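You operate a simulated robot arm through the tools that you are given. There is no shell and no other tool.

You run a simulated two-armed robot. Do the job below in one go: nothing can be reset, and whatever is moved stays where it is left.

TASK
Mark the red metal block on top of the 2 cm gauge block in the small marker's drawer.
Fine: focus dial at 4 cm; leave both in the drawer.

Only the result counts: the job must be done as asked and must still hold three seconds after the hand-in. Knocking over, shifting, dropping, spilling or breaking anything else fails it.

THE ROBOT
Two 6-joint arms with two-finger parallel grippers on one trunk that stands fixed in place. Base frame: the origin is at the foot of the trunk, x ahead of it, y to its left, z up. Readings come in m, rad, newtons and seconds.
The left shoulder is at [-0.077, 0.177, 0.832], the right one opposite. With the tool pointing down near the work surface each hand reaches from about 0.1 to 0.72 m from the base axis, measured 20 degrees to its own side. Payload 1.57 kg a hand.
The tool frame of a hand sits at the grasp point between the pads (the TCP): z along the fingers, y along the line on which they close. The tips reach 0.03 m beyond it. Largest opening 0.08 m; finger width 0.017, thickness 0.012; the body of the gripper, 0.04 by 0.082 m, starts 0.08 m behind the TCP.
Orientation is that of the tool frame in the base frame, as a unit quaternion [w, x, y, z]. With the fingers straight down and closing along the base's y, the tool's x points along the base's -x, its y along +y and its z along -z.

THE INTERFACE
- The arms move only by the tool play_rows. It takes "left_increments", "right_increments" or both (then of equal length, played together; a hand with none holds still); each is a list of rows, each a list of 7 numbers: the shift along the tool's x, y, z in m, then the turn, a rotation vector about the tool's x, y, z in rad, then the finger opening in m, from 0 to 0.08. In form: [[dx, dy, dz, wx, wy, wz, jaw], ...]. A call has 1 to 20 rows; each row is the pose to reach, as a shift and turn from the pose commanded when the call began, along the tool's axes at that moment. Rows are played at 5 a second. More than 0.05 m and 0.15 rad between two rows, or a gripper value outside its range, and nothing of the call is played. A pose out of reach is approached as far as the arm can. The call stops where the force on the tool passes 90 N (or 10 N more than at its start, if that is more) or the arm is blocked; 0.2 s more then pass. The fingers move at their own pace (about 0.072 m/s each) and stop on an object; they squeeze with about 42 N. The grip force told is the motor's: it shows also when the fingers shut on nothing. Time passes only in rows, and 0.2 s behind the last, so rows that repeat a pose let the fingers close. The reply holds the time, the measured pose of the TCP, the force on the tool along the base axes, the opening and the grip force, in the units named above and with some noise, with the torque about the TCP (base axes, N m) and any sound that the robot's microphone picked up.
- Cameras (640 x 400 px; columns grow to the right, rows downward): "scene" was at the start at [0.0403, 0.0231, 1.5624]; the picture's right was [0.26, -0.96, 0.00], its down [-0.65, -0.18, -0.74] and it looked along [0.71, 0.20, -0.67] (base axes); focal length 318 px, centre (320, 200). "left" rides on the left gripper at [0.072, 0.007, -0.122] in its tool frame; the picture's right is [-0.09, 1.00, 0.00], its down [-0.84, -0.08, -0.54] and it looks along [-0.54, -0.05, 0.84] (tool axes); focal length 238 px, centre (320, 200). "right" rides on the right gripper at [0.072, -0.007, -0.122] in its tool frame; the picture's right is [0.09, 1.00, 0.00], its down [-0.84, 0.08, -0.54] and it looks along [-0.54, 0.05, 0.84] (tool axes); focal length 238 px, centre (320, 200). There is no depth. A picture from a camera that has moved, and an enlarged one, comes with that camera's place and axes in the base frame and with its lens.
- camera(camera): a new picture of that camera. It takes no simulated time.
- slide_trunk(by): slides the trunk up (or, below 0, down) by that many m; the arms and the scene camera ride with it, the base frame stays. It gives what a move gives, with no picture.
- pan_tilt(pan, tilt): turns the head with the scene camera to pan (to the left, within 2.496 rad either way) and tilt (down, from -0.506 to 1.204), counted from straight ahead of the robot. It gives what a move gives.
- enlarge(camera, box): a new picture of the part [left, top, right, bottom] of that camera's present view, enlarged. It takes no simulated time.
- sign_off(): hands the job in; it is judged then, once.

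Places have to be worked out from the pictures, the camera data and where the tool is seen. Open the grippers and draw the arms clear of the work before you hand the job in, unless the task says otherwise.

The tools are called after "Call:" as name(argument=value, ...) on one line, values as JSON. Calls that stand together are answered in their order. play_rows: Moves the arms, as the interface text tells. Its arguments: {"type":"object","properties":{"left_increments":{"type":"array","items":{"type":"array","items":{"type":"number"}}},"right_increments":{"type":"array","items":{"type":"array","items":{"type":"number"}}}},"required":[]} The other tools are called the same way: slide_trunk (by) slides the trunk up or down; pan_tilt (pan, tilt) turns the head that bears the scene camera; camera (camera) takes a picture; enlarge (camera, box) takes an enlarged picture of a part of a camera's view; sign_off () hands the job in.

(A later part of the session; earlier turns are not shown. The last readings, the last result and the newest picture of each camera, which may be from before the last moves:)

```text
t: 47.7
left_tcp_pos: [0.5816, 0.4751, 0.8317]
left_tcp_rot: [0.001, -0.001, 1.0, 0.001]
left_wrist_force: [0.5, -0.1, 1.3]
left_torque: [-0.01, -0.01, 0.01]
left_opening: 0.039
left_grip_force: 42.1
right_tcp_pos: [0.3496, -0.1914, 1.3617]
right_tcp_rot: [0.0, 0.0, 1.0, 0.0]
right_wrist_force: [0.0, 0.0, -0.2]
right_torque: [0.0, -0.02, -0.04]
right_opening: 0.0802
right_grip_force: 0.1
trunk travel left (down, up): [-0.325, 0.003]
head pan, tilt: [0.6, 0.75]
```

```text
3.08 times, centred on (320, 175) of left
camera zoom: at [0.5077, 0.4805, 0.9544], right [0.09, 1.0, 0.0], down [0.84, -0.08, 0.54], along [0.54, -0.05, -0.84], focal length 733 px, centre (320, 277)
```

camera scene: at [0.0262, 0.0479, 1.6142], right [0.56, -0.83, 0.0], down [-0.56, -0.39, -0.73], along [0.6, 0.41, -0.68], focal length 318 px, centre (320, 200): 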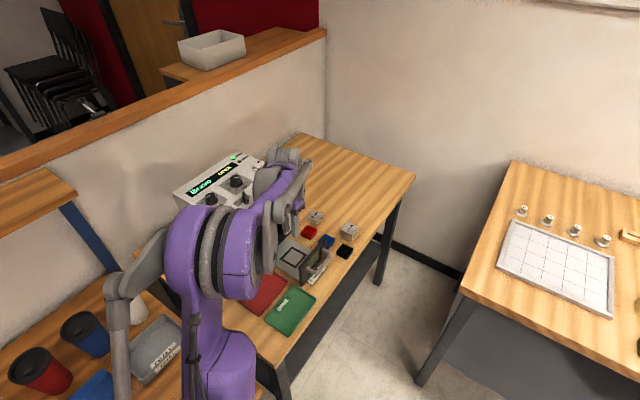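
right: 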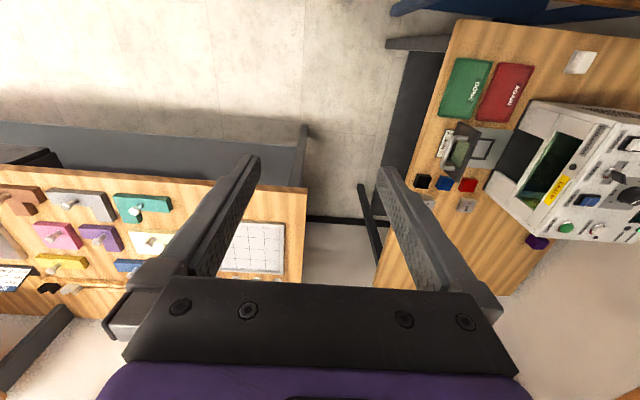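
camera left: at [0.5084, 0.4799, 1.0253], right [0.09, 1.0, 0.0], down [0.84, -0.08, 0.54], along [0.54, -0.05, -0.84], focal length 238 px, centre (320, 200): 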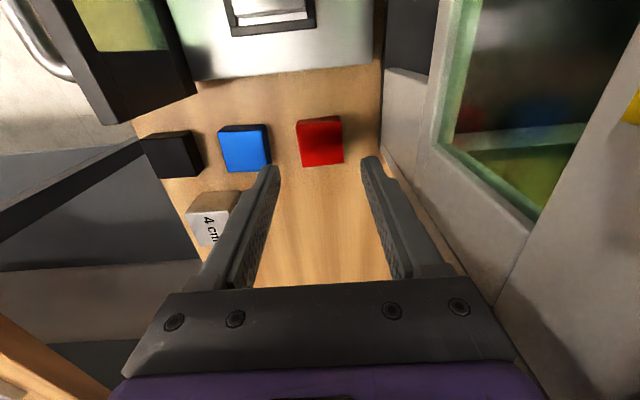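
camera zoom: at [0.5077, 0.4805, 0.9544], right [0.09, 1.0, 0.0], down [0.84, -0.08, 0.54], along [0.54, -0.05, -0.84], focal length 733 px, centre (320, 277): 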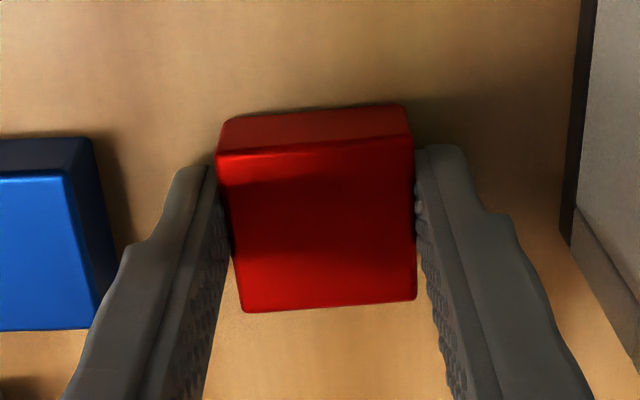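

Red block gripped (0.039 m). I lift slowly to z≈0.92.

Call:
play_rows(left_increments=[[0, 0, -0.002, 0, 0, 0, 0.0], [0, 0, -0.004, 0, 0, 0, 0.0], [0, 0, -0.007, 0, 0, 0, 0.0], [0, 0, -0.011, 0, 0, 0, 0.0], [0, 0, -0.017, 0, 0, 0, 0.0], [0, 0, -0.025, 0, 0, 0, 0.0], [0, 0, -0.035, 0, 0, 0, 0.0], [0, 0, -0.046, 0, 0, 0, 0.0], [0, 0, -0.058, 0, 0, 0, 0.0], [0, 0, -0.07, 0, 0, 0, 0.0], [0, 0, -0.08, 0, 0, 0, 0.0], [0, 0, -0.086, 0, 0, 0, 0.0], [0, 0, -0.086, 0, 0, 0, 0.0]])

Call:
enlarge(camera="left", box=[220, 110, 420, 240])

```text
t: 50.5
left_tcp_pos: [0.5809, 0.4749, 0.9184]
left_tcp_rot: [0.002, 0.0, 1.0, 0.001]
left_wrist_force: [-0.9, 0.0, -0.9]
left_torque: [0.01, -0.03, -0.02]
left_opening: 0.0391
left_grip_force: 42.2
right_tcp_pos: [0.3511, -0.19, 1.3612]
right_tcp_rot: [0.0, -0.001, 1.0, 0.0]
right_wrist_force: [-0.1, -0.7, -0.6]
right_torque: [0.02, 0.01, -0.02]
right_opening: 0.08
right_grip_force: 0.0
trunk travel left (down, up): [-0.325, 0.003]
head pan, tilt: [0.6, 0.75]
```

```text
3.08 times, centred on (320, 175) of left
camera zoom: at [0.5073, 0.4804, 1.0406], right [0.09, 1.0, 0.0], down [0.84, -0.08, 0.54], along [0.54, -0.05, -0.84], focal length 733 px, centre (320, 277)
```

zoom: 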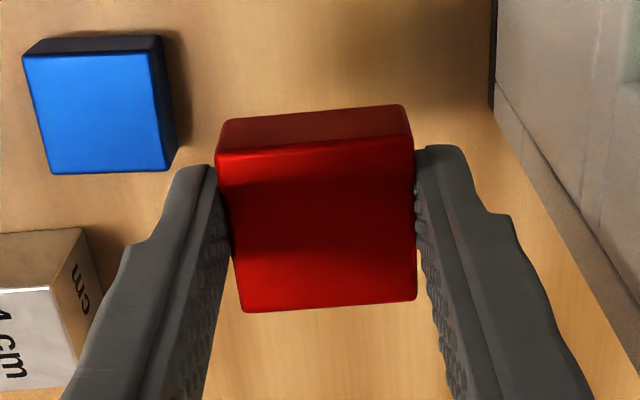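

Held well. I carry it slowly to above the gauge (target TCP ≈(0.464, 0.451)).

Call:
play_rows(left_increments=[[0.004, -0.001, 0, 0, 0, 0, 0.0], [0.012, -0.003, 0, 0, 0, 0, 0.0], [0.023, -0.006, 0, 0, 0, 0, 0.0], [0.036, -0.009, 0, 0, 0, 0, 0.0], [0.05, -0.012, 0, 0, 0, 0, 0.0], [0.064, -0.015, 0, 0, 0, 0, 0.0], [0.078, -0.018, 0, 0, 0, 0, 0.0], [0.091, -0.02, 0, 0, 0, 0, 0.0], [0.103, -0.022, 0, 0, 0, 0, 0.0], [0.112, -0.0235, 0, 0, 0, 0, 0.0], [0.117, -0.0238, 0, 0, 0, 0, 0.0], [0.117, -0.0238, 0.01, 0, 0, 0, 0.0], [0.117, -0.0238, 0.018, 0, 0, 0, 0.0], [0.117, -0.0238, 0.018, 0, 0, 0, 0.0]])

Call:
enlarge(camera="left", box=[220, 90, 420, 220])

Call:
enlarge(camera="scene", box=[260, 210, 360, 290])

```text
t: 53.5
left_tcp_pos: [0.4638, 0.4507, 0.8992]
left_tcp_rot: [0.001, -0.001, 1.0, 0.001]
left_wrist_force: [-0.4, 0.4, 0.2]
left_torque: [-0.01, -0.02, -0.01]
left_opening: 0.0387
left_grip_force: 42.1
right_tcp_pos: [0.3493, -0.1921, 1.3614]
right_tcp_rot: [-0.001, 0.0, 1.0, 0.0]
right_wrist_force: [0.0, 0.0, 0.2]
right_torque: [0.02, 0.03, 0.0]
right_opening: 0.0799
right_grip_force: 0.1
trunk travel left (down, up): [-0.325, 0.003]
head pan, tilt: [0.6, 0.75]
```

```text
3.08 times, centred on (320, 155) of left
camera zoom: at [0.3903, 0.456, 1.0218], right [0.09, 1.0, 0.0], down [0.84, -0.08, 0.54], along [0.54, -0.05, -0.84], focal length 733 px, centre (320, 338)
```

zoom: 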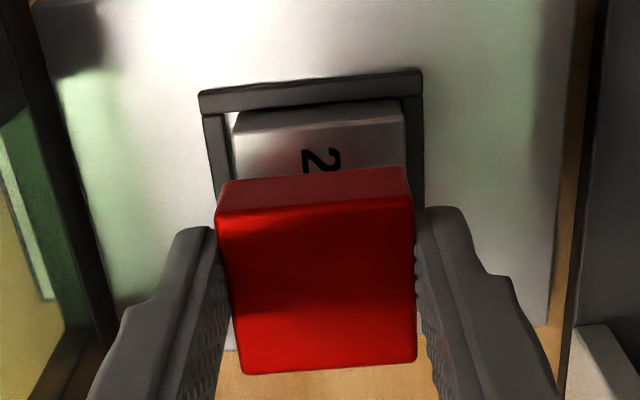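

```text
5.00 times, centred on (310, 250) of scene
camera zoom: at [0.026, 0.0478, 1.6142], right [0.56, -0.83, 0.0], down [-0.56, -0.39, -0.73], along [0.6, 0.41, -0.68], focal length 1589 px, centre (370, -50)
```

zoom: 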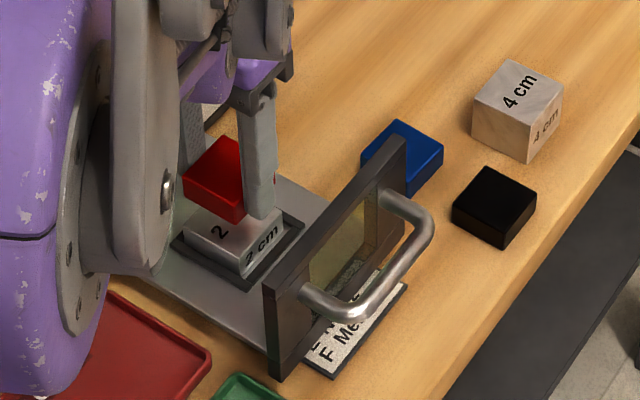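

Alignment over the gauge is within ≈1 mm. I descend 2.6 cm, leaving a few millimetres.

Call:
play_rows(left_increments=[[0, 0.001, 0.005, 0, 0, 0, 0.0], [0, 0.001, 0.012, 0, 0, 0, 0.0], [0, 0.001, 0.018, 0, 0, 0, 0.0], [0, 0.001, 0.023, 0, 0, 0, 0.0], [0, 0.001, 0.026, 0, 0, 0, 0.0], [0, 0.001, 0.026, 0, 0, 0, 0.0]])

Call:
enlarge(camera="left", box=[250, 110, 390, 200])

```text
t: 54.9
left_tcp_pos: [0.4645, 0.4509, 0.8732]
left_tcp_rot: [0.0, -0.001, 1.0, 0.0]
left_wrist_force: [0.2, -0.3, -0.2]
left_torque: [-0.03, -0.02, -0.01]
left_opening: 0.0391
left_grip_force: 42.5
right_tcp_pos: [0.351, -0.191, 1.3601]
right_tcp_rot: [0.0, 0.0, 1.0, -0.002]
right_wrist_force: [-0.1, -0.7, 0.5]
right_torque: [0.02, 0.03, -0.02]
right_opening: 0.0801
right_grip_force: 0.1
trunk travel left (down, up): [-0.325, 0.003]
head pan, tilt: [0.6, 0.75]
```

```text
4.44 times, centred on (320, 155) of left
camera zoom: at [0.3904, 0.4573, 0.9959], right [0.09, 1.0, 0.0], down [0.84, -0.08, 0.54], along [0.54, -0.05, -0.84], focal length 1059 px, centre (320, 400)
```

zoom: 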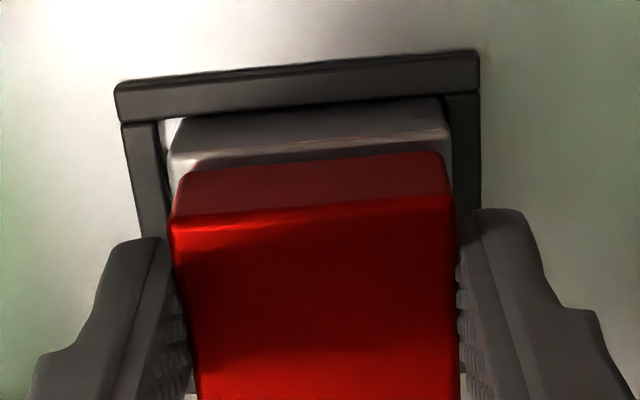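

A few millimetres remain; I lower in 1 mm steps watching the force.

Call:
play_rows(left_increments=[[0, 0, 0.001, 0, 0, 0, 0.0], [0, 0, 0.002, 0, 0, 0, 0.0], [0, 0, 0.003, 0, 0, 0, 0.0], [0, 0, 0.003, 0, 0, 0, 0.0]])

```text
t: 55.9
left_tcp_pos: [0.4642, 0.4508, 0.87]
left_tcp_rot: [0.002, -0.001, 1.0, 0.001]
left_wrist_force: [0.9, 0.3, 6.5]
left_torque: [-0.04, -0.06, 0.02]
left_opening: 0.0389
left_grip_force: 42.2
right_tcp_pos: [0.3498, -0.191, 1.3615]
right_tcp_rot: [0.0, 0.0, 1.0, 0.0]
right_wrist_force: [0.0, -0.2, 0.3]
right_torque: [-0.01, -0.01, 0.05]
right_opening: 0.08
right_grip_force: 0.0
trunk travel left (down, up): [-0.325, 0.003]
head pan, tilt: [0.6, 0.75]
```

Contact with the gauge (6.5 N). I open the fingers gently.

Call:
play_rows(left_increments=[[0, 0, 0, 0, 0, 0, 0.04], [0, 0, -0.0005, 0, 0, 0, 0.043], [0, 0, -0.0005, 0, 0, 0, 0.05], [0, 0, -0.001, 0, 0, 0, 0.06], [0, 0, -0.001, 0, 0, 0, 0.065], [0, 0, -0.001, 0, 0, 0, 0.065]])

Call:
enlarge(camera="left", box=[250, 110, 390, 220])

```text
t: 57.3
left_tcp_pos: [0.4652, 0.4523, 0.8705]
left_tcp_rot: [0.002, -0.001, 1.0, 0.001]
left_wrist_force: [-0.3, -0.7, 0.2]
left_torque: [0.01, 0.03, -0.03]
left_opening: 0.065
left_grip_force: 0.1
right_tcp_pos: [0.3494, -0.1907, 1.3616]
right_tcp_rot: [0.001, 0.0, 1.0, 0.0]
right_wrist_force: [1.3, 0.3, 0.2]
right_torque: [-0.02, -0.02, 0.01]
right_opening: 0.0799
right_grip_force: 0.0
trunk travel left (down, up): [-0.325, 0.003]
head pan, tilt: [0.6, 0.75]
```

```text
3.64 times, centred on (320, 165) of left
camera zoom: at [0.3905, 0.4573, 0.9939], right [0.09, 1.0, 0.0], down [0.84, -0.08, 0.54], along [0.54, -0.05, -0.84], focal length 867 px, centre (320, 327)
```

zoom: 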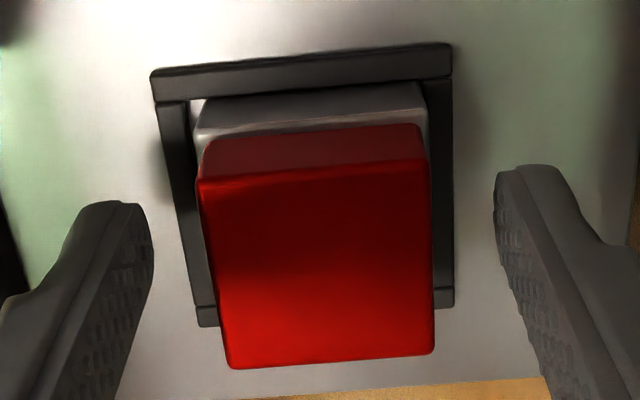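

The red block rests on the gauge. I raise the hand straight up and inspect.

Call:
play_rows(left_increments=[[0, 0, -0.02, 0, 0, 0, 0.065], [0, 0, -0.05, 0, 0, 0, 0.065], [0, 0, -0.09, 0, 0, 0, 0.065], [-0.03, -0.005, -0.1, 0, 0, 0, 0.065], [-0.065, -0.01, -0.1, 0, 0, 0, 0.065], [-0.065, -0.01, -0.1, 0, 0, 0, 0.065]])

Call:
camera(camera="left")

Call:
enlarge(camera="left", box=[230, 0, 390, 110])

Call:
enlarge(camera="scene", box=[260, 210, 360, 290])

```text
t: 58.7
left_tcp_pos: [0.5283, 0.4416, 0.971]
left_tcp_rot: [0.001, -0.001, 1.0, 0.001]
left_wrist_force: [0.2, 0.7, -0.3]
left_torque: [-0.03, 0.02, 0.03]
left_opening: 0.065
left_grip_force: 0.0
right_tcp_pos: [0.3492, -0.1927, 1.3617]
right_tcp_rot: [0.001, 0.0, 1.0, -0.001]
right_wrist_force: [0.6, 0.0, 0.0]
right_torque: [0.03, 0.0, -0.01]
right_opening: 0.0799
right_grip_force: 0.0
trunk travel left (down, up): [-0.325, 0.003]
head pan, tilt: [0.6, 0.75]
```

```text
taken
camera left: at [0.4547, 0.4468, 1.094], right [0.09, 1.0, 0.0], down [0.84, -0.08, 0.54], along [0.54, -0.05, -0.84], focal length 238 px, centre (320, 200)
```

left: 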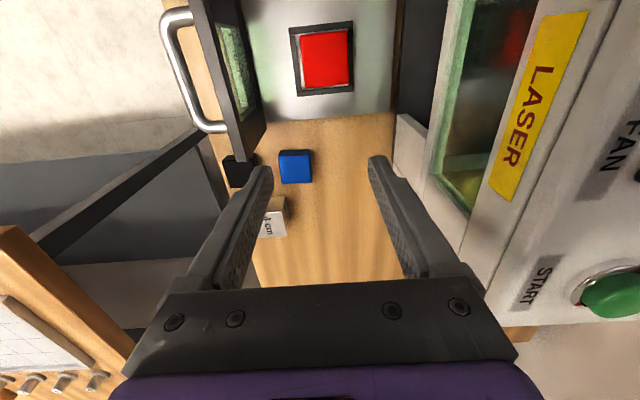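

```text
3.64 times, centred on (310, 55) of left
camera zoom: at [0.4547, 0.4468, 1.094], right [0.09, 1.0, 0.0], down [0.84, -0.08, 0.54], along [0.54, -0.05, -0.84], focal length 867 px, centre (356, 727)
```

zoom: 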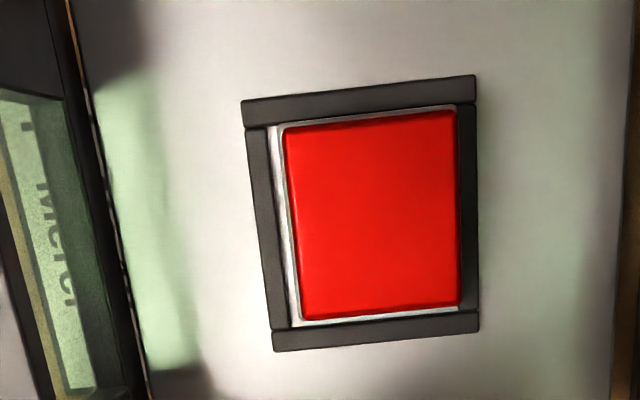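

```text
5.00 times, centred on (310, 250) of scene
camera zoom: at [0.0251, 0.0477, 1.6142], right [0.56, -0.83, 0.0], down [-0.56, -0.39, -0.73], along [0.6, 0.41, -0.68], focal length 1589 px, centre (370, -50)
```

zoom: 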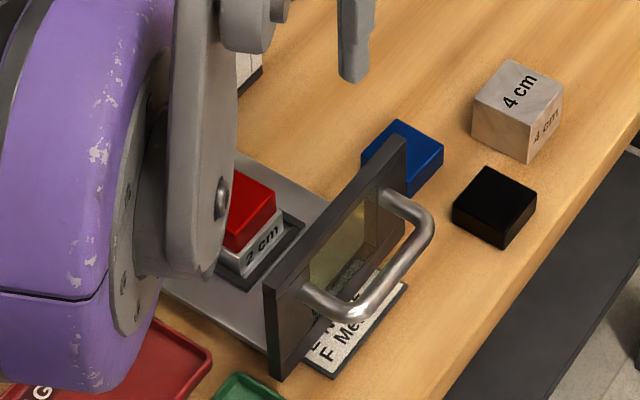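

The stack is correctly placed in the fence. Now I measure the drawer handle for pushing the drawer shut.

Call:
enlarge(camera="left", box=[140, 0, 300, 170])

Call:
enlarge(camera="scene", box=[300, 225, 360, 290])

Call:
enlarge(camera="right", box=[440, 60, 640, 220])

```text
2.35 times, centred on (220, 85) of left
camera zoom: at [0.4547, 0.4468, 1.094], right [0.09, 1.0, 0.0], down [0.84, -0.08, 0.54], along [0.54, -0.05, -0.84], focal length 561 px, centre (555, 471)
```

zoom: 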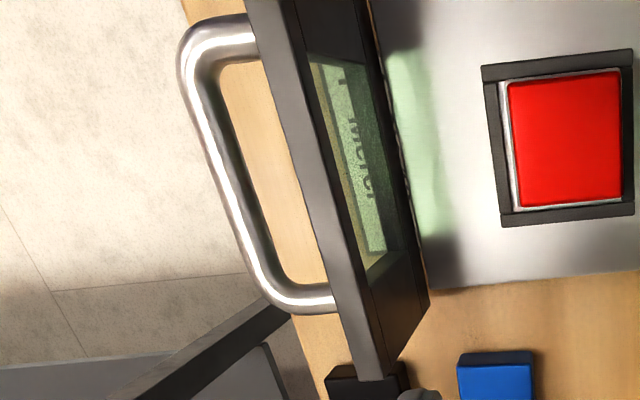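

```text
6.15 times, centred on (330, 258) of scene
camera zoom: at [0.0251, 0.0477, 1.6142], right [0.56, -0.83, 0.0], down [-0.56, -0.39, -0.73], along [0.6, 0.41, -0.68], focal length 1956 px, centre (258, -154)
```

zoom: 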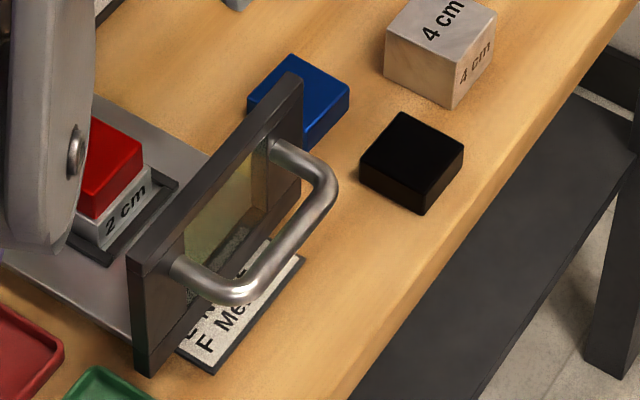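

```text
2.50 times, centred on (540, 140) of right
camera zoom: at [0.2765, -0.1964, 1.4838], right [-0.09, 1.0, 0.0], down [0.84, 0.08, 0.54], along [0.54, 0.05, -0.84], focal length 596 px, centre (-230, 350)
```

zoom: 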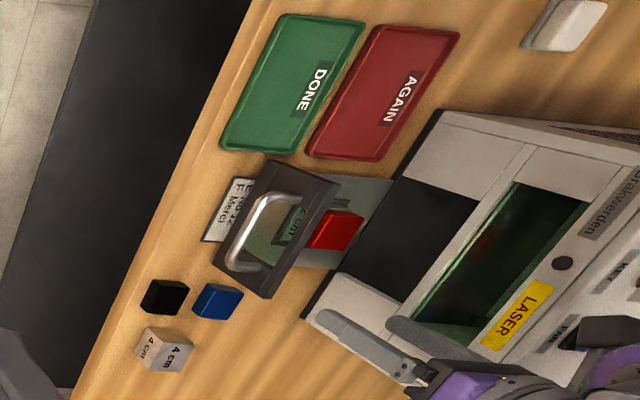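

Triangulated handle bar: y≈0.337, z≈0.882, x from 0.43 to 0.50 (middle 0.464); door top z≈0.911. I'll close the fingers, go over to the −y side of the handle and come down to push it in.

Call:
play_rows(left_increments=[[0, 0, -0.03, 0, 0, 0, 0.03], [0.02, -0.035, -0.035, 0, 0, 0, 0.0], [0.04, -0.07, -0.035, 0, 0, 0, 0.0], [0.064, -0.105, -0.035, 0, 0, 0, 0.0], [0.064, -0.143, -0.035, 0, 0, 0, 0.0], [0.064, -0.143, 0.0, 0, 0, 0, 0.0], [0.064, -0.143, 0.035, 0, 0, 0, 0.0], [0.064, -0.143, 0.065, 0, 0, 0, 0.0], [0.064, -0.143, 0.076, 0, 0, 0, 0.0], [0.064, -0.143, 0.076, 0, 0, 0, 0.0]])

Call:
camera(camera="left")

Call:
enlarge(camera="scene", box=[250, 190, 390, 300])

Call:
enlarge(camera="right", box=[440, 60, 640, 220])

```text
t: 60.9
left_tcp_pos: [0.465, 0.2989, 0.8947]
left_tcp_rot: [0.001, 0.0, 1.0, 0.001]
left_wrist_force: [0.2, -0.4, 0.7]
left_torque: [-0.02, 0.02, -0.02]
left_opening: 0.0
left_grip_force: 21.3
right_tcp_pos: [0.3495, -0.1916, 1.3608]
right_tcp_rot: [0.001, 0.0, 1.0, -0.001]
right_wrist_force: [-0.3, 0.0, 1.1]
right_torque: [0.0, -0.04, 0.0]
right_opening: 0.0802
right_grip_force: 0.1
trunk travel left (down, up): [-0.325, 0.003]
head pan, tilt: [0.6, 0.75]
```

```text
taken
camera left: at [0.3913, 0.3043, 1.0179], right [0.09, 1.0, 0.0], down [0.84, -0.08, 0.54], along [0.54, -0.05, -0.84], focal length 238 px, centre (320, 200)
```

left: 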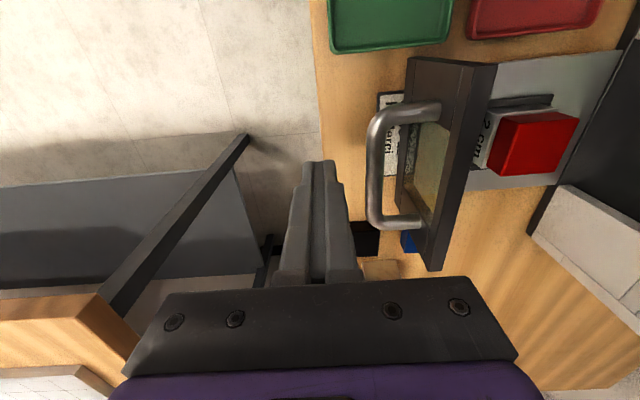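

```text
3.64 times, centred on (320, 245) of scene
camera zoom: at [0.0259, 0.0477, 1.6142], right [0.56, -0.83, 0.0], down [-0.56, -0.39, -0.73], along [0.6, 0.41, -0.68], focal length 1156 px, centre (320, 36)
```

zoom: 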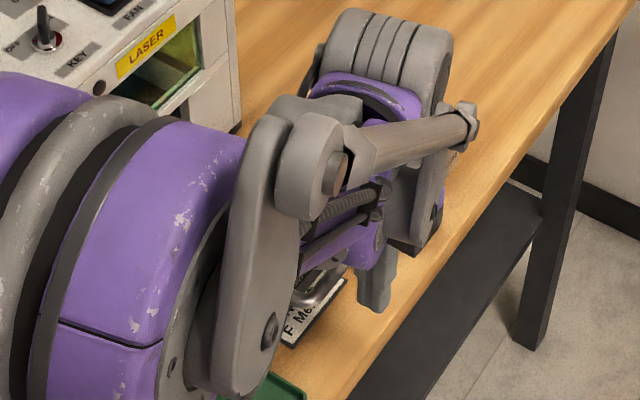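

```text
2.50 times, centred on (540, 140) of right
camera zoom: at [0.2773, -0.1964, 1.4838], right [-0.09, 1.0, 0.0], down [0.84, 0.08, 0.54], along [0.54, 0.05, -0.84], focal length 596 px, centre (-230, 350)
```

zoom: 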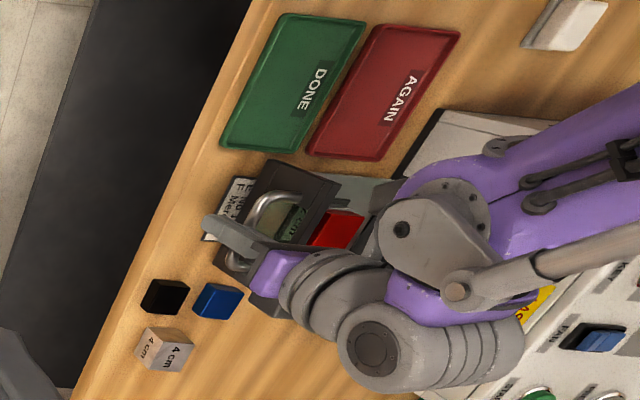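

The fingers are on the −y side of the handle at its middle. I push slowly in +y in small steps for the first part.

Call:
play_rows(left_increments=[[0, 0.008, 0, 0, 0, 0, 0.0], [0, 0.014, 0, 0, 0, 0, 0.0], [0, 0.018, 0, 0, 0, 0, 0.0], [0, 0.022, 0, 0, 0, 0, 0.0], [0, 0.026, 0, 0, 0, 0, 0.0], [0, 0.03, 0, 0, 0, 0, 0.0], [0, 0.035, 0, 0, 0, 0, 0.0], [0, 0.04, 0, 0, 0, 0, 0.0], [0, 0.045, 0, 0, 0, 0, 0.0], [0, 0.05, 0, 0, 0, 0, 0.0]])

Call:
camera(camera="left")

Call:
enlarge(camera="right", box=[440, 60, 640, 220])

```text
t: 63.1
left_tcp_pos: [0.4648, 0.3492, 0.8953]
left_tcp_rot: [0.002, -0.001, 1.0, 0.001]
left_wrist_force: [-0.2, -1.4, 1.2]
left_torque: [0.01, -0.02, 0.02]
left_opening: 0.0
left_grip_force: 21.5
right_tcp_pos: [0.3488, -0.1916, 1.3612]
right_tcp_rot: [0.0, -0.001, 1.0, 0.0]
right_wrist_force: [-0.4, -0.6, 0.0]
right_torque: [0.0, 0.0, -0.04]
right_opening: 0.0799
right_grip_force: 0.2
trunk travel left (down, up): [-0.325, 0.003]
head pan, tilt: [0.6, 0.75]
```

```text
taken
camera left: at [0.3915, 0.3544, 1.0176], right [0.09, 1.0, 0.0], down [0.84, -0.08, 0.54], along [0.54, -0.05, -0.84], focal length 238 px, centre (320, 200)
```

left: 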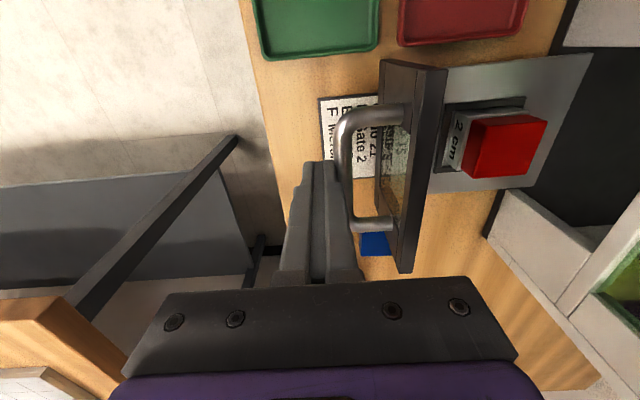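

```text
2.50 times, centred on (540, 140) of right
camera zoom: at [0.2773, -0.1963, 1.4838], right [-0.09, 1.0, 0.0], down [0.84, 0.08, 0.54], along [0.54, 0.05, -0.84], focal length 596 px, centre (-230, 350)
```

zoom: 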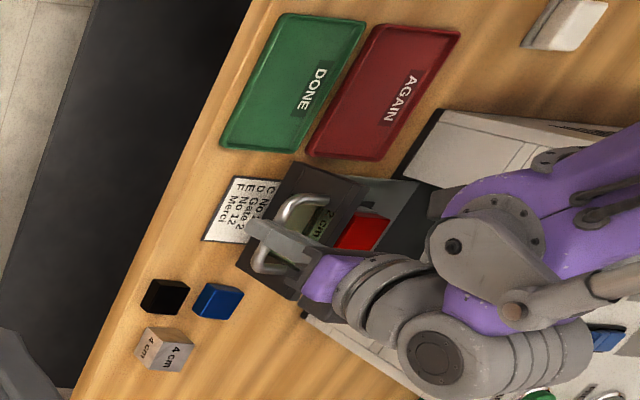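

The drawer slides easily and the stack stays put; the card reads "D Gate 2, E No 12, F Merci" so far. I keep pushing another 6 cm.

Call:
play_rows(left_increments=[[0, 0.006, 0, 0, 0, 0, 0.0], [0, 0.012, 0, 0, 0, 0, 0.0], [0, 0.018, 0, 0, 0, 0, 0.0], [0, 0.024, 0, 0, 0, 0, 0.0], [0, 0.03, 0, 0, 0, 0, 0.0], [0, 0.036, 0, 0, 0, 0, 0.0], [0, 0.042, 0, 0, 0, 0, 0.0], [0, 0.048, 0, 0, 0, 0, 0.0], [0, 0.054, 0, 0, 0, 0, 0.0], [0, 0.06, 0, 0, 0, 0, 0.0]])

Call:
camera(camera="left")

Call:
enlarge(camera="right", box=[440, 60, 640, 220])

Call:
camera(camera="scene")

```text
t: 65.3
left_tcp_pos: [0.4661, 0.4093, 0.8953]
left_tcp_rot: [0.003, -0.001, 1.0, 0.001]
left_wrist_force: [0.0, 0.0, 0.6]
left_torque: [0.04, -0.01, 0.01]
left_opening: 0.0001
left_grip_force: 21.1
right_tcp_pos: [0.3495, -0.1919, 1.3621]
right_tcp_rot: [0.001, 0.001, 1.0, 0.0]
right_wrist_force: [-0.5, -0.2, -0.2]
right_torque: [-0.02, 0.02, -0.02]
right_opening: 0.0799
right_grip_force: 0.0
trunk travel left (down, up): [-0.325, 0.003]
head pan, tilt: [0.6, 0.75]
```

```text
taken
camera left: at [0.3915, 0.4146, 1.0179], right [0.09, 1.0, 0.0], down [0.84, -0.08, 0.54], along [0.54, -0.05, -0.84], focal length 238 px, centre (320, 200)
```

left: 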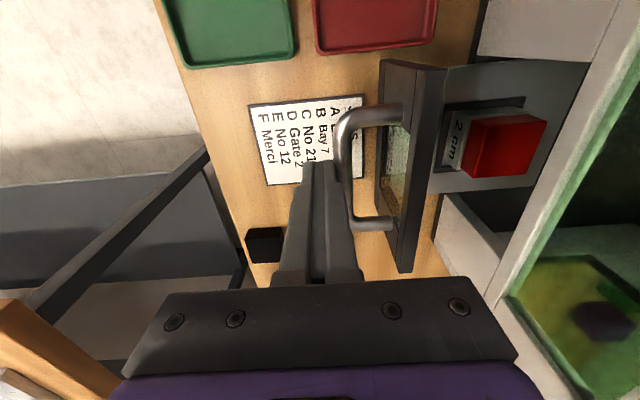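

```text
2.50 times, centred on (540, 140) of right
camera zoom: at [0.2773, -0.1963, 1.4838], right [-0.09, 1.0, 0.0], down [0.84, 0.08, 0.54], along [0.54, 0.05, -0.84], focal length 596 px, centre (-230, 350)
```

zoom: 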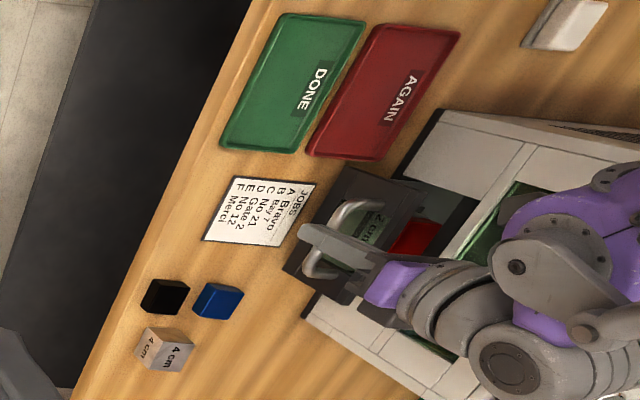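

```text
taken
camera scene: at [0.0259, 0.0477, 1.6142], right [0.56, -0.83, 0.0], down [-0.56, -0.39, -0.73], along [0.6, 0.41, -0.68], focal length 318 px, centre (320, 200)
```

scene: 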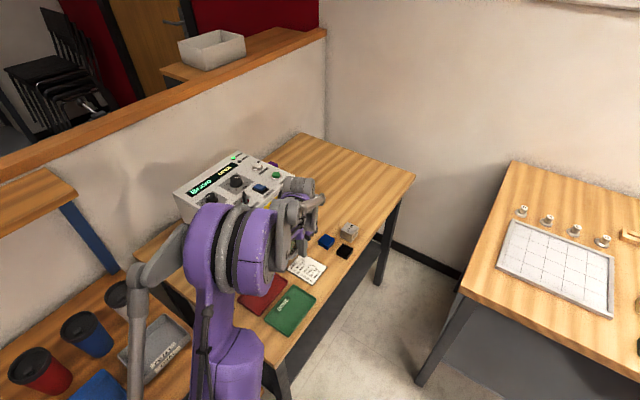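

The card reads: A Bravo, B Bay 7, C No 21, D Gate 2, E No 12, F Merci – no job change is asked, the display shows "Bravo". I check the wrist clearance to the machine before pushing the last 5–6 cm.

Call:
enlarge(camera="scene", box=[170, 140, 350, 280])

Call:
enlarge(camera="right", box=[520, 100, 640, 260])

```text
2.86 times, centred on (260, 210) of scene
camera zoom: at [0.0259, 0.0477, 1.6142], right [0.56, -0.83, 0.0], down [-0.56, -0.39, -0.73], along [0.6, 0.41, -0.68], focal length 908 px, centre (491, 171)
```

zoom: 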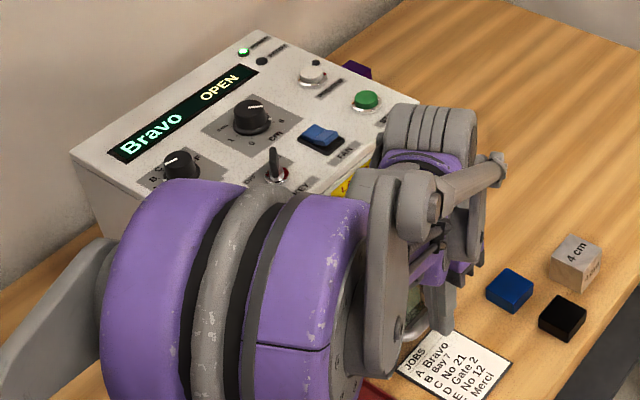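

```text
2.50 times, centred on (580, 180) of right
camera zoom: at [0.2773, -0.1963, 1.4838], right [-0.09, 1.0, 0.0], down [0.84, 0.08, 0.54], along [0.54, 0.05, -0.84], focal length 596 px, centre (-330, 250)
```

zoom: 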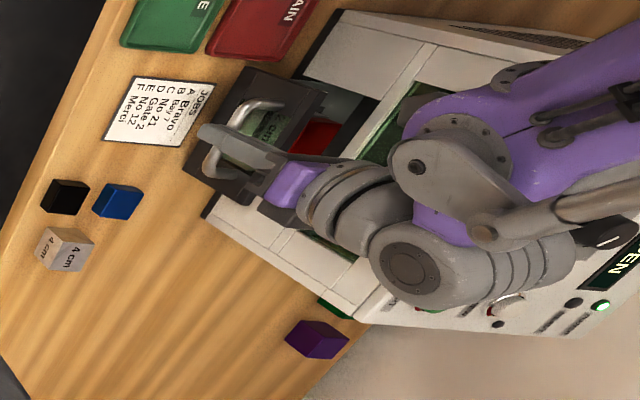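

The wrist centre is at z≈1.11 above the tool, so it stays clear of the panel. I push 5 cm more slowly.

Call:
play_rows(left_increments=[[0, 0.006, 0, 0, 0, 0, 0.0], [0, 0.012, 0, 0, 0, 0, 0.0], [0, 0.018, 0, 0, 0, 0, 0.0], [0, 0.024, 0, 0, 0, 0, 0.0], [0, 0.03, 0, 0, 0, 0, 0.0], [0, 0.036, 0, 0, 0, 0, 0.0], [0, 0.042, 0, 0, 0, 0, 0.0], [0, 0.047, 0, 0, 0, 0, 0.0], [0, 0.05, 0, 0, 0, 0, 0.0]])

Call:
camera(camera="left")

Call:
enlarge(camera="scene", box=[170, 140, 350, 280])

Call:
enlarge(camera="right", box=[500, 80, 640, 220])

```text
t: 67.3
left_tcp_pos: [0.4652, 0.4588, 0.8944]
left_tcp_rot: [0.002, 0.0, 1.0, 0.001]
left_wrist_force: [-0.2, -0.7, 0.6]
left_torque: [-0.01, 0.01, 0.03]
left_opening: 0.0
left_grip_force: 20.8
right_tcp_pos: [0.3502, -0.1917, 1.3614]
right_tcp_rot: [0.001, 0.001, 1.0, 0.0]
right_wrist_force: [-0.4, -0.2, -0.9]
right_torque: [0.01, 0.0, 0.01]
right_opening: 0.08
right_grip_force: 0.1
trunk travel left (down, up): [-0.325, 0.003]
head pan, tilt: [0.6, 0.75]
```

```text
taken
camera left: at [0.3915, 0.4645, 1.0174], right [0.09, 1.0, 0.0], down [0.84, -0.08, 0.54], along [0.54, -0.05, -0.84], focal length 238 px, centre (320, 200)
```

left: 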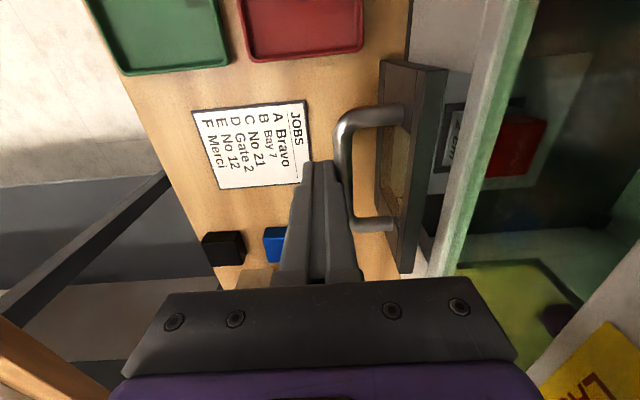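

```text
2.86 times, centred on (260, 210) of scene
camera zoom: at [0.0259, 0.0478, 1.6142], right [0.56, -0.83, 0.0], down [-0.56, -0.39, -0.73], along [0.6, 0.41, -0.68], focal length 908 px, centre (491, 171)
```

zoom: 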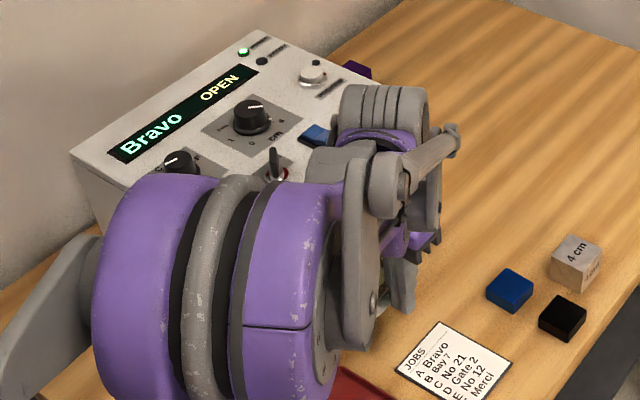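

```text
2.86 times, centred on (570, 150) of right
camera zoom: at [0.2773, -0.1963, 1.4838], right [-0.09, 1.0, 0.0], down [0.84, 0.08, 0.54], along [0.54, 0.05, -0.84], focal length 681 px, centre (-394, 343)
```

zoom: 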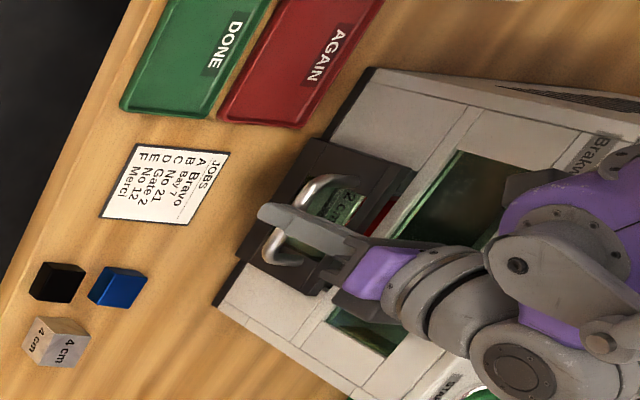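

The stack is entering the chamber without touching; display still OPEN. I push the last bit in 2 mm steps.

Call:
play_rows(left_increments=[[0, 0.003, 0, 0, 0, 0, 0.0], [0, 0.006, 0, 0, 0, 0, 0.0], [0, 0.008, 0, 0, 0, 0, 0.0], [0, 0.01, 0, 0, 0, 0, 0.0], [0, 0.012, 0, 0, 0, 0, 0.0]])

Call:
enlarge(camera="scene", box=[170, 140, 350, 280])

Call:
camera(camera="left")

```text
t: 68.5
left_tcp_pos: [0.4648, 0.4694, 0.8948]
left_tcp_rot: [0.001, 0.0, 1.0, 0.002]
left_wrist_force: [-1.5, -6.3, -2.4]
left_torque: [-0.11, 0.03, 0.03]
left_opening: 0.0
left_grip_force: 21.0
right_tcp_pos: [0.3493, -0.1907, 1.3614]
right_tcp_rot: [-0.001, -0.001, 1.0, 0.0]
right_wrist_force: [-0.1, -0.3, 1.0]
right_torque: [-0.03, 0.01, 0.01]
right_opening: 0.0801
right_grip_force: 0.0
trunk travel left (down, up): [-0.325, 0.003]
head pan, tilt: [0.6, 0.75]
```

```text
2.86 times, centred on (260, 210) of scene
camera zoom: at [0.0259, 0.047, 1.6142], right [0.56, -0.83, 0.0], down [-0.56, -0.38, -0.73], along [0.6, 0.41, -0.68], focal length 908 px, centre (491, 171)
```

zoom: 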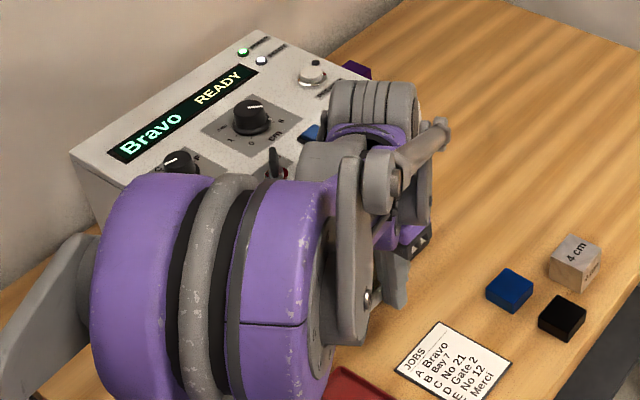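

```text
taken
camera left: at [0.3914, 0.4752, 1.0178], right [0.09, 1.0, 0.0], down [0.84, -0.08, 0.54], along [0.54, -0.05, -0.84], focal length 238 px, centre (320, 200)
```

left: 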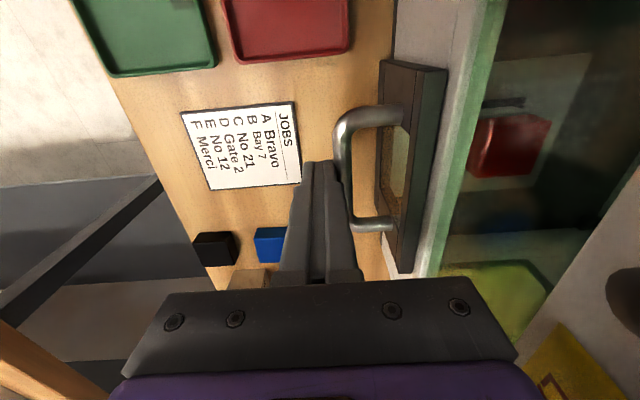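

Display now says READY and the drawer is closed. I back off from the handle, rise to z≈1.15 and move over the panel to look at the focus dial.

Call:
play_rows(left_increments=[[0, -0.015, 0, 0, 0, 0, 0.0], [0, -0.035, 0, 0, 0, 0, 0.0], [0, -0.035, -0.04, 0, 0, 0, 0.0], [0, -0.035, -0.08, 0, 0, 0, 0.0], [0, -0.035, -0.12, 0, 0, 0, 0.0], [0, -0.035, -0.16, 0, 0, 0, 0.0], [0, -0.035, -0.2, 0, 0, 0, 0.03], [0, -0.035, -0.24, 0, 0, 0, 0.06], [0.01, 0.0, -0.255, 0, 0, 0, 0.075], [0.02, 0.04, -0.255, 0, 0, 0, 0.075], [0.03, 0.08, -0.255, 0, 0, 0, 0.075], [0.04, 0.12, -0.255, 0, 0, 0, 0.075], [0.05, 0.15, -0.255, 0, 0, 0, 0.075], [0.05, 0.15, -0.255, 0, 0, 0, 0.075]])

Call:
camera(camera="left")

Call:
enlarge(camera="scene", box=[160, 120, 340, 270])

```text
t: 71.5
left_tcp_pos: [0.4141, 0.6208, 1.1519]
left_tcp_rot: [0.001, -0.002, 1.0, 0.001]
left_wrist_force: [-0.5, -0.2, 0.0]
left_torque: [0.01, 0.0, 0.0]
left_opening: 0.0749
left_grip_force: 0.2
right_tcp_pos: [0.3505, -0.1912, 1.3609]
right_tcp_rot: [0.001, 0.0, 1.0, 0.0]
right_wrist_force: [1.1, -0.8, -0.3]
right_torque: [0.0, 0.04, 0.04]
right_opening: 0.0799
right_grip_force: 0.1
trunk travel left (down, up): [-0.325, 0.003]
head pan, tilt: [0.6, 0.75]
```

```text
taken
camera left: at [0.3403, 0.6259, 1.2737], right [0.09, 1.0, 0.0], down [0.84, -0.08, 0.54], along [0.54, -0.05, -0.84], focal length 238 px, centre (320, 200)
```

left: 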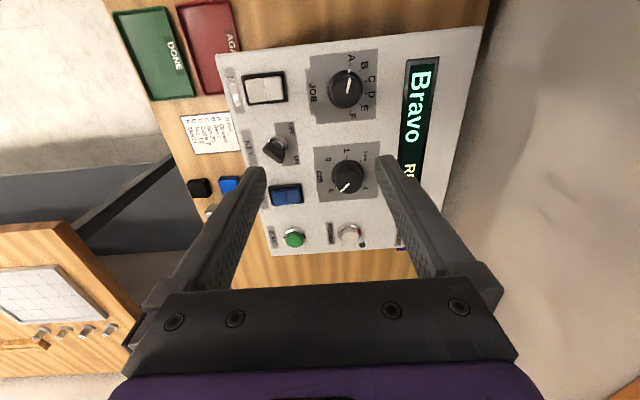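

```text
2.67 times, centred on (250, 195) of scene
camera zoom: at [0.026, 0.0473, 1.6142], right [0.56, -0.83, 0.0], down [-0.56, -0.39, -0.73], along [0.6, 0.41, -0.68], focal length 848 px, centre (507, 213)
```

zoom: 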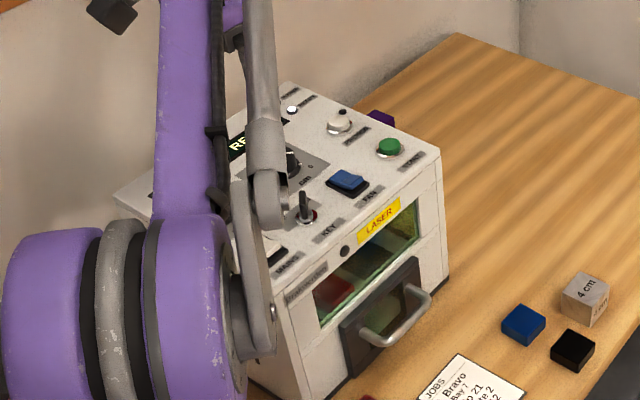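

Clear view of the whole panel; I enlarge switches and dial.

Call:
enlarge(camera="left", box=[225, 50, 385, 215])

Call:
enlarge(camera="left", box=[305, 130, 395, 210])

Call:
enlarge(camera="left", box=[240, 130, 380, 260])

```text
2.42 times, centred on (305, 132) of left
camera zoom: at [0.3403, 0.6259, 1.2737], right [0.09, 1.0, 0.0], down [0.84, -0.08, 0.54], along [0.54, -0.05, -0.84], focal length 578 px, centre (356, 364)
```

zoom: 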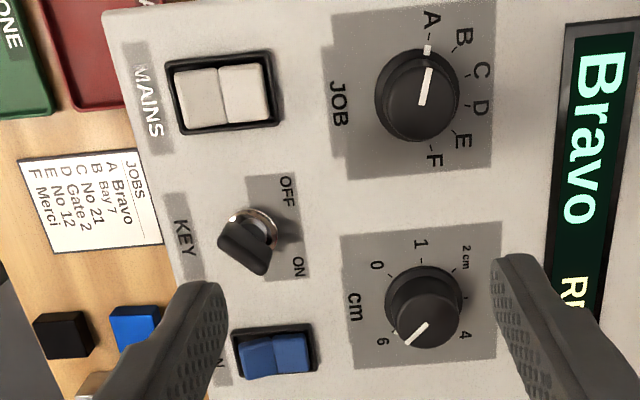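

```text
5.00 times, centred on (350, 170) of left
camera zoom: at [0.3403, 0.6259, 1.2737], right [0.09, 1.0, 0.0], down [0.84, -0.08, 0.54], along [0.54, -0.05, -0.84], focal length 1192 px, centre (170, 350)
```

zoom: 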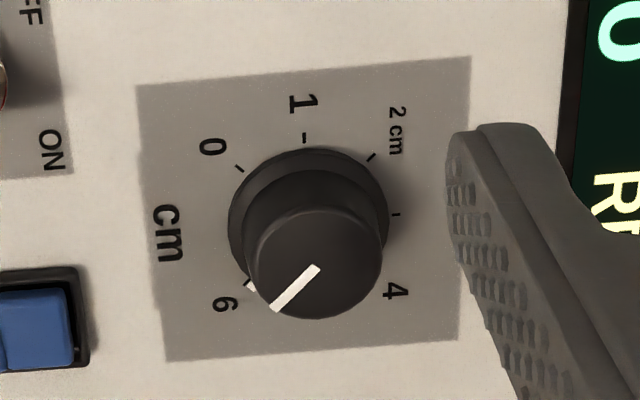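

```text
3.08 times, centred on (310, 195) of left
camera zoom: at [0.3403, 0.6259, 1.2737], right [0.09, 1.0, 0.0], down [0.84, -0.08, 0.54], along [0.54, -0.05, -0.84], focal length 733 px, centre (351, 215)
```

zoom: 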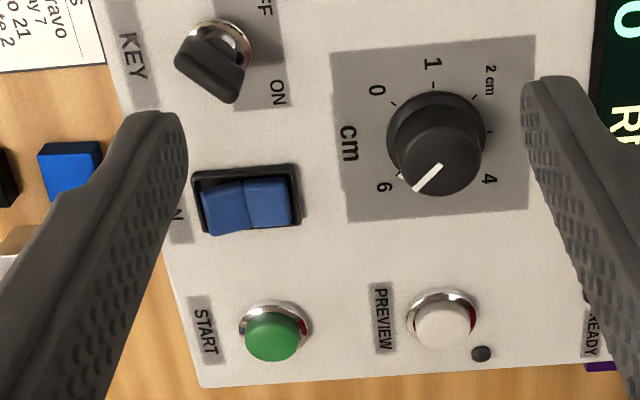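

Call:
enlarge(camera="left", box=[235, 65, 305, 110])

Call:
enlarge(camera="left", box=[255, 172, 325, 217])

Call:
enlarge(camera="scene", box=[240, 150, 320, 210])

```text
8.89 times, centred on (270, 88) of left
camera zoom: at [0.3403, 0.6259, 1.2737], right [0.09, 1.0, 0.0], down [0.84, -0.08, 0.54], along [0.54, -0.05, -0.84], focal length 2119 px, centre (764, 1200)
```

zoom: 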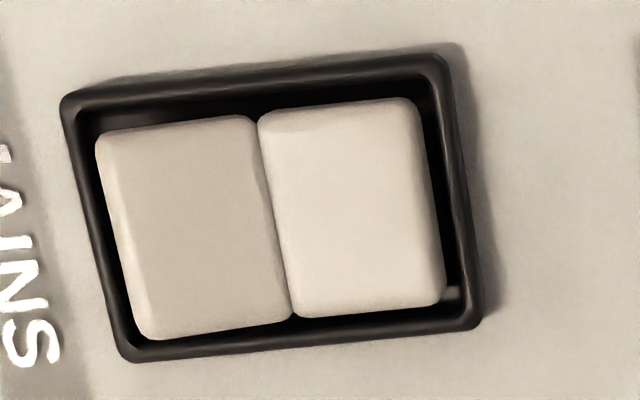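

```text
8.89 times, centred on (290, 194) of left
camera zoom: at [0.3403, 0.6259, 1.2737], right [0.09, 1.0, 0.0], down [0.84, -0.08, 0.54], along [0.54, -0.05, -0.84], focal length 2119 px, centre (587, 249)
```

zoom: 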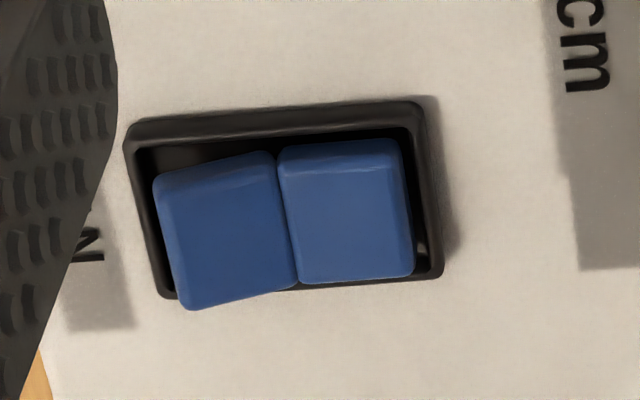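

```text
6.67 times, centred on (280, 180) of scene
camera zoom: at [0.026, 0.0473, 1.6142], right [0.56, -0.83, 0.0], down [-0.56, -0.39, -0.73], along [0.6, 0.41, -0.68], focal length 2119 px, centre (587, 333)
```

zoom: 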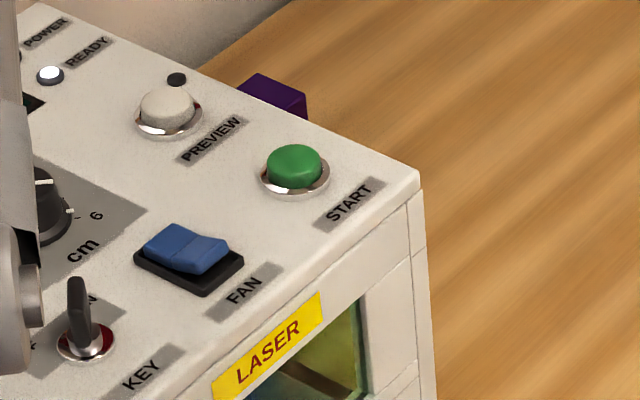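

MAINS and FAN rockers are in the same (on) position, KEY is ON, display READY; the dial points at 6 with centre ≈(0.471, 0.647). I move directly above the dial with the fingers at 5 cm opening.

Call:
play_rows(left_increments=[[-0.03, 0.014, 0, 0, 0, 0, 0.05], [-0.0587, 0.0277, 0.01, 0, 0, 0, 0.05], [-0.0587, 0.0277, 0.035, 0, 0, 0, 0.05], [-0.0587, 0.0277, 0.052, 0, 0, 0, 0.05], [-0.0587, 0.0277, 0.052, 0, 0, 0, 0.05]])

Call:
camera(camera="left")

Call:
enlarge(camera="left", box=[240, 110, 400, 230])

```text
t: 72.7
left_tcp_pos: [0.4723, 0.6484, 1.0988]
left_tcp_rot: [0.002, -0.001, 1.0, 0.0]
left_wrist_force: [-0.4, 0.1, -0.7]
left_torque: [0.02, 0.02, 0.0]
left_opening: 0.0501
left_grip_force: 0.0
left hand out of reach, approached as far as the arm can: row 2
right_tcp_pos: [0.3499, -0.1926, 1.3609]
right_tcp_rot: [0.0, 0.001, 1.0, 0.0]
right_wrist_force: [0.3, -0.4, -0.6]
right_torque: [0.01, -0.04, -0.02]
right_opening: 0.0802
right_grip_force: 0.1
trunk travel left (down, up): [-0.325, 0.003]
head pan, tilt: [0.6, 0.75]
```

```text
taken
camera left: at [0.3992, 0.6531, 1.2211], right [0.09, 1.0, 0.0], down [0.84, -0.08, 0.54], along [0.54, -0.05, -0.84], focal length 238 px, centre (320, 200)
```

left: 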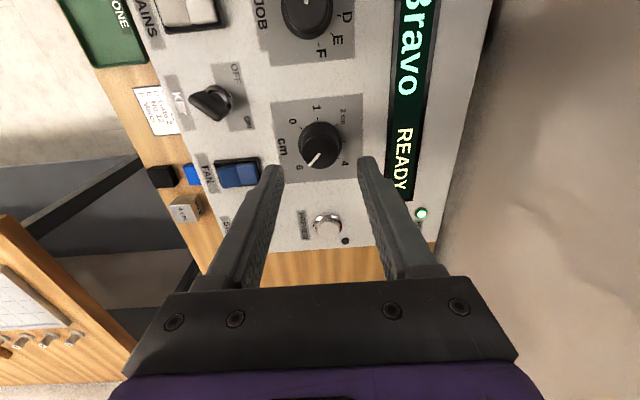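

```text
3.33 times, centred on (320, 170) of left
camera zoom: at [0.3992, 0.6531, 1.2211], right [0.09, 1.0, 0.0], down [0.84, -0.08, 0.54], along [0.54, -0.05, -0.84], focal length 794 px, centre (320, 300)
```

zoom: 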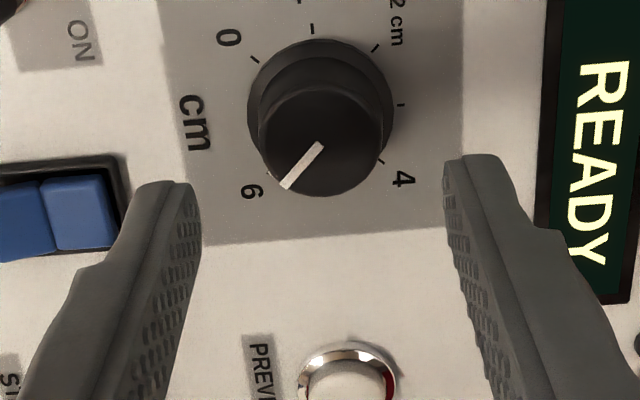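

Dial centre (0.4704, 0.6466) is under the TCP to within 1 mm. I descend so that the tips straddle the knob.

Call:
play_rows(left_increments=[[0.0008, 0.0005, 0.012, 0, 0, 0, 0.05], [0.0008, 0.0005, 0.024, 0, 0, 0, 0.05], [0.0008, 0.0005, 0.034, 0, 0, 0, 0.05], [0.0008, 0.0005, 0.04, 0, 0, 0, 0.05], [0.0008, 0.0005, 0.04, 0, 0, 0, 0.05]])

Call:
enlarge(camera="left", box=[240, 110, 400, 230])

```text
t: 73.9
left_tcp_pos: [0.4732, 0.6477, 1.0593]
left_tcp_rot: [0.001, -0.001, 1.0, 0.001]
left_wrist_force: [-0.6, -0.1, 0.4]
left_torque: [-0.01, -0.01, 0.0]
left_opening: 0.05
left_grip_force: 0.1
right_tcp_pos: [0.35, -0.1916, 1.3608]
right_tcp_rot: [-0.001, 0.0, 1.0, 0.001]
right_wrist_force: [-0.1, -0.1, -0.5]
right_torque: [-0.01, 0.01, -0.01]
right_opening: 0.0799
right_grip_force: 0.1
trunk travel left (down, up): [-0.325, 0.003]
head pan, tilt: [0.6, 0.75]
```

```text
3.33 times, centred on (320, 170) of left
camera zoom: at [0.399, 0.6539, 1.181], right [0.09, 1.0, 0.0], down [0.84, -0.08, 0.54], along [0.54, -0.05, -0.84], focal length 794 px, centre (320, 300)
```

zoom: 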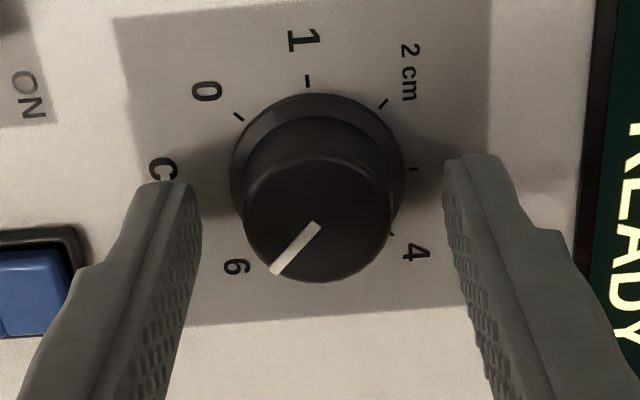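

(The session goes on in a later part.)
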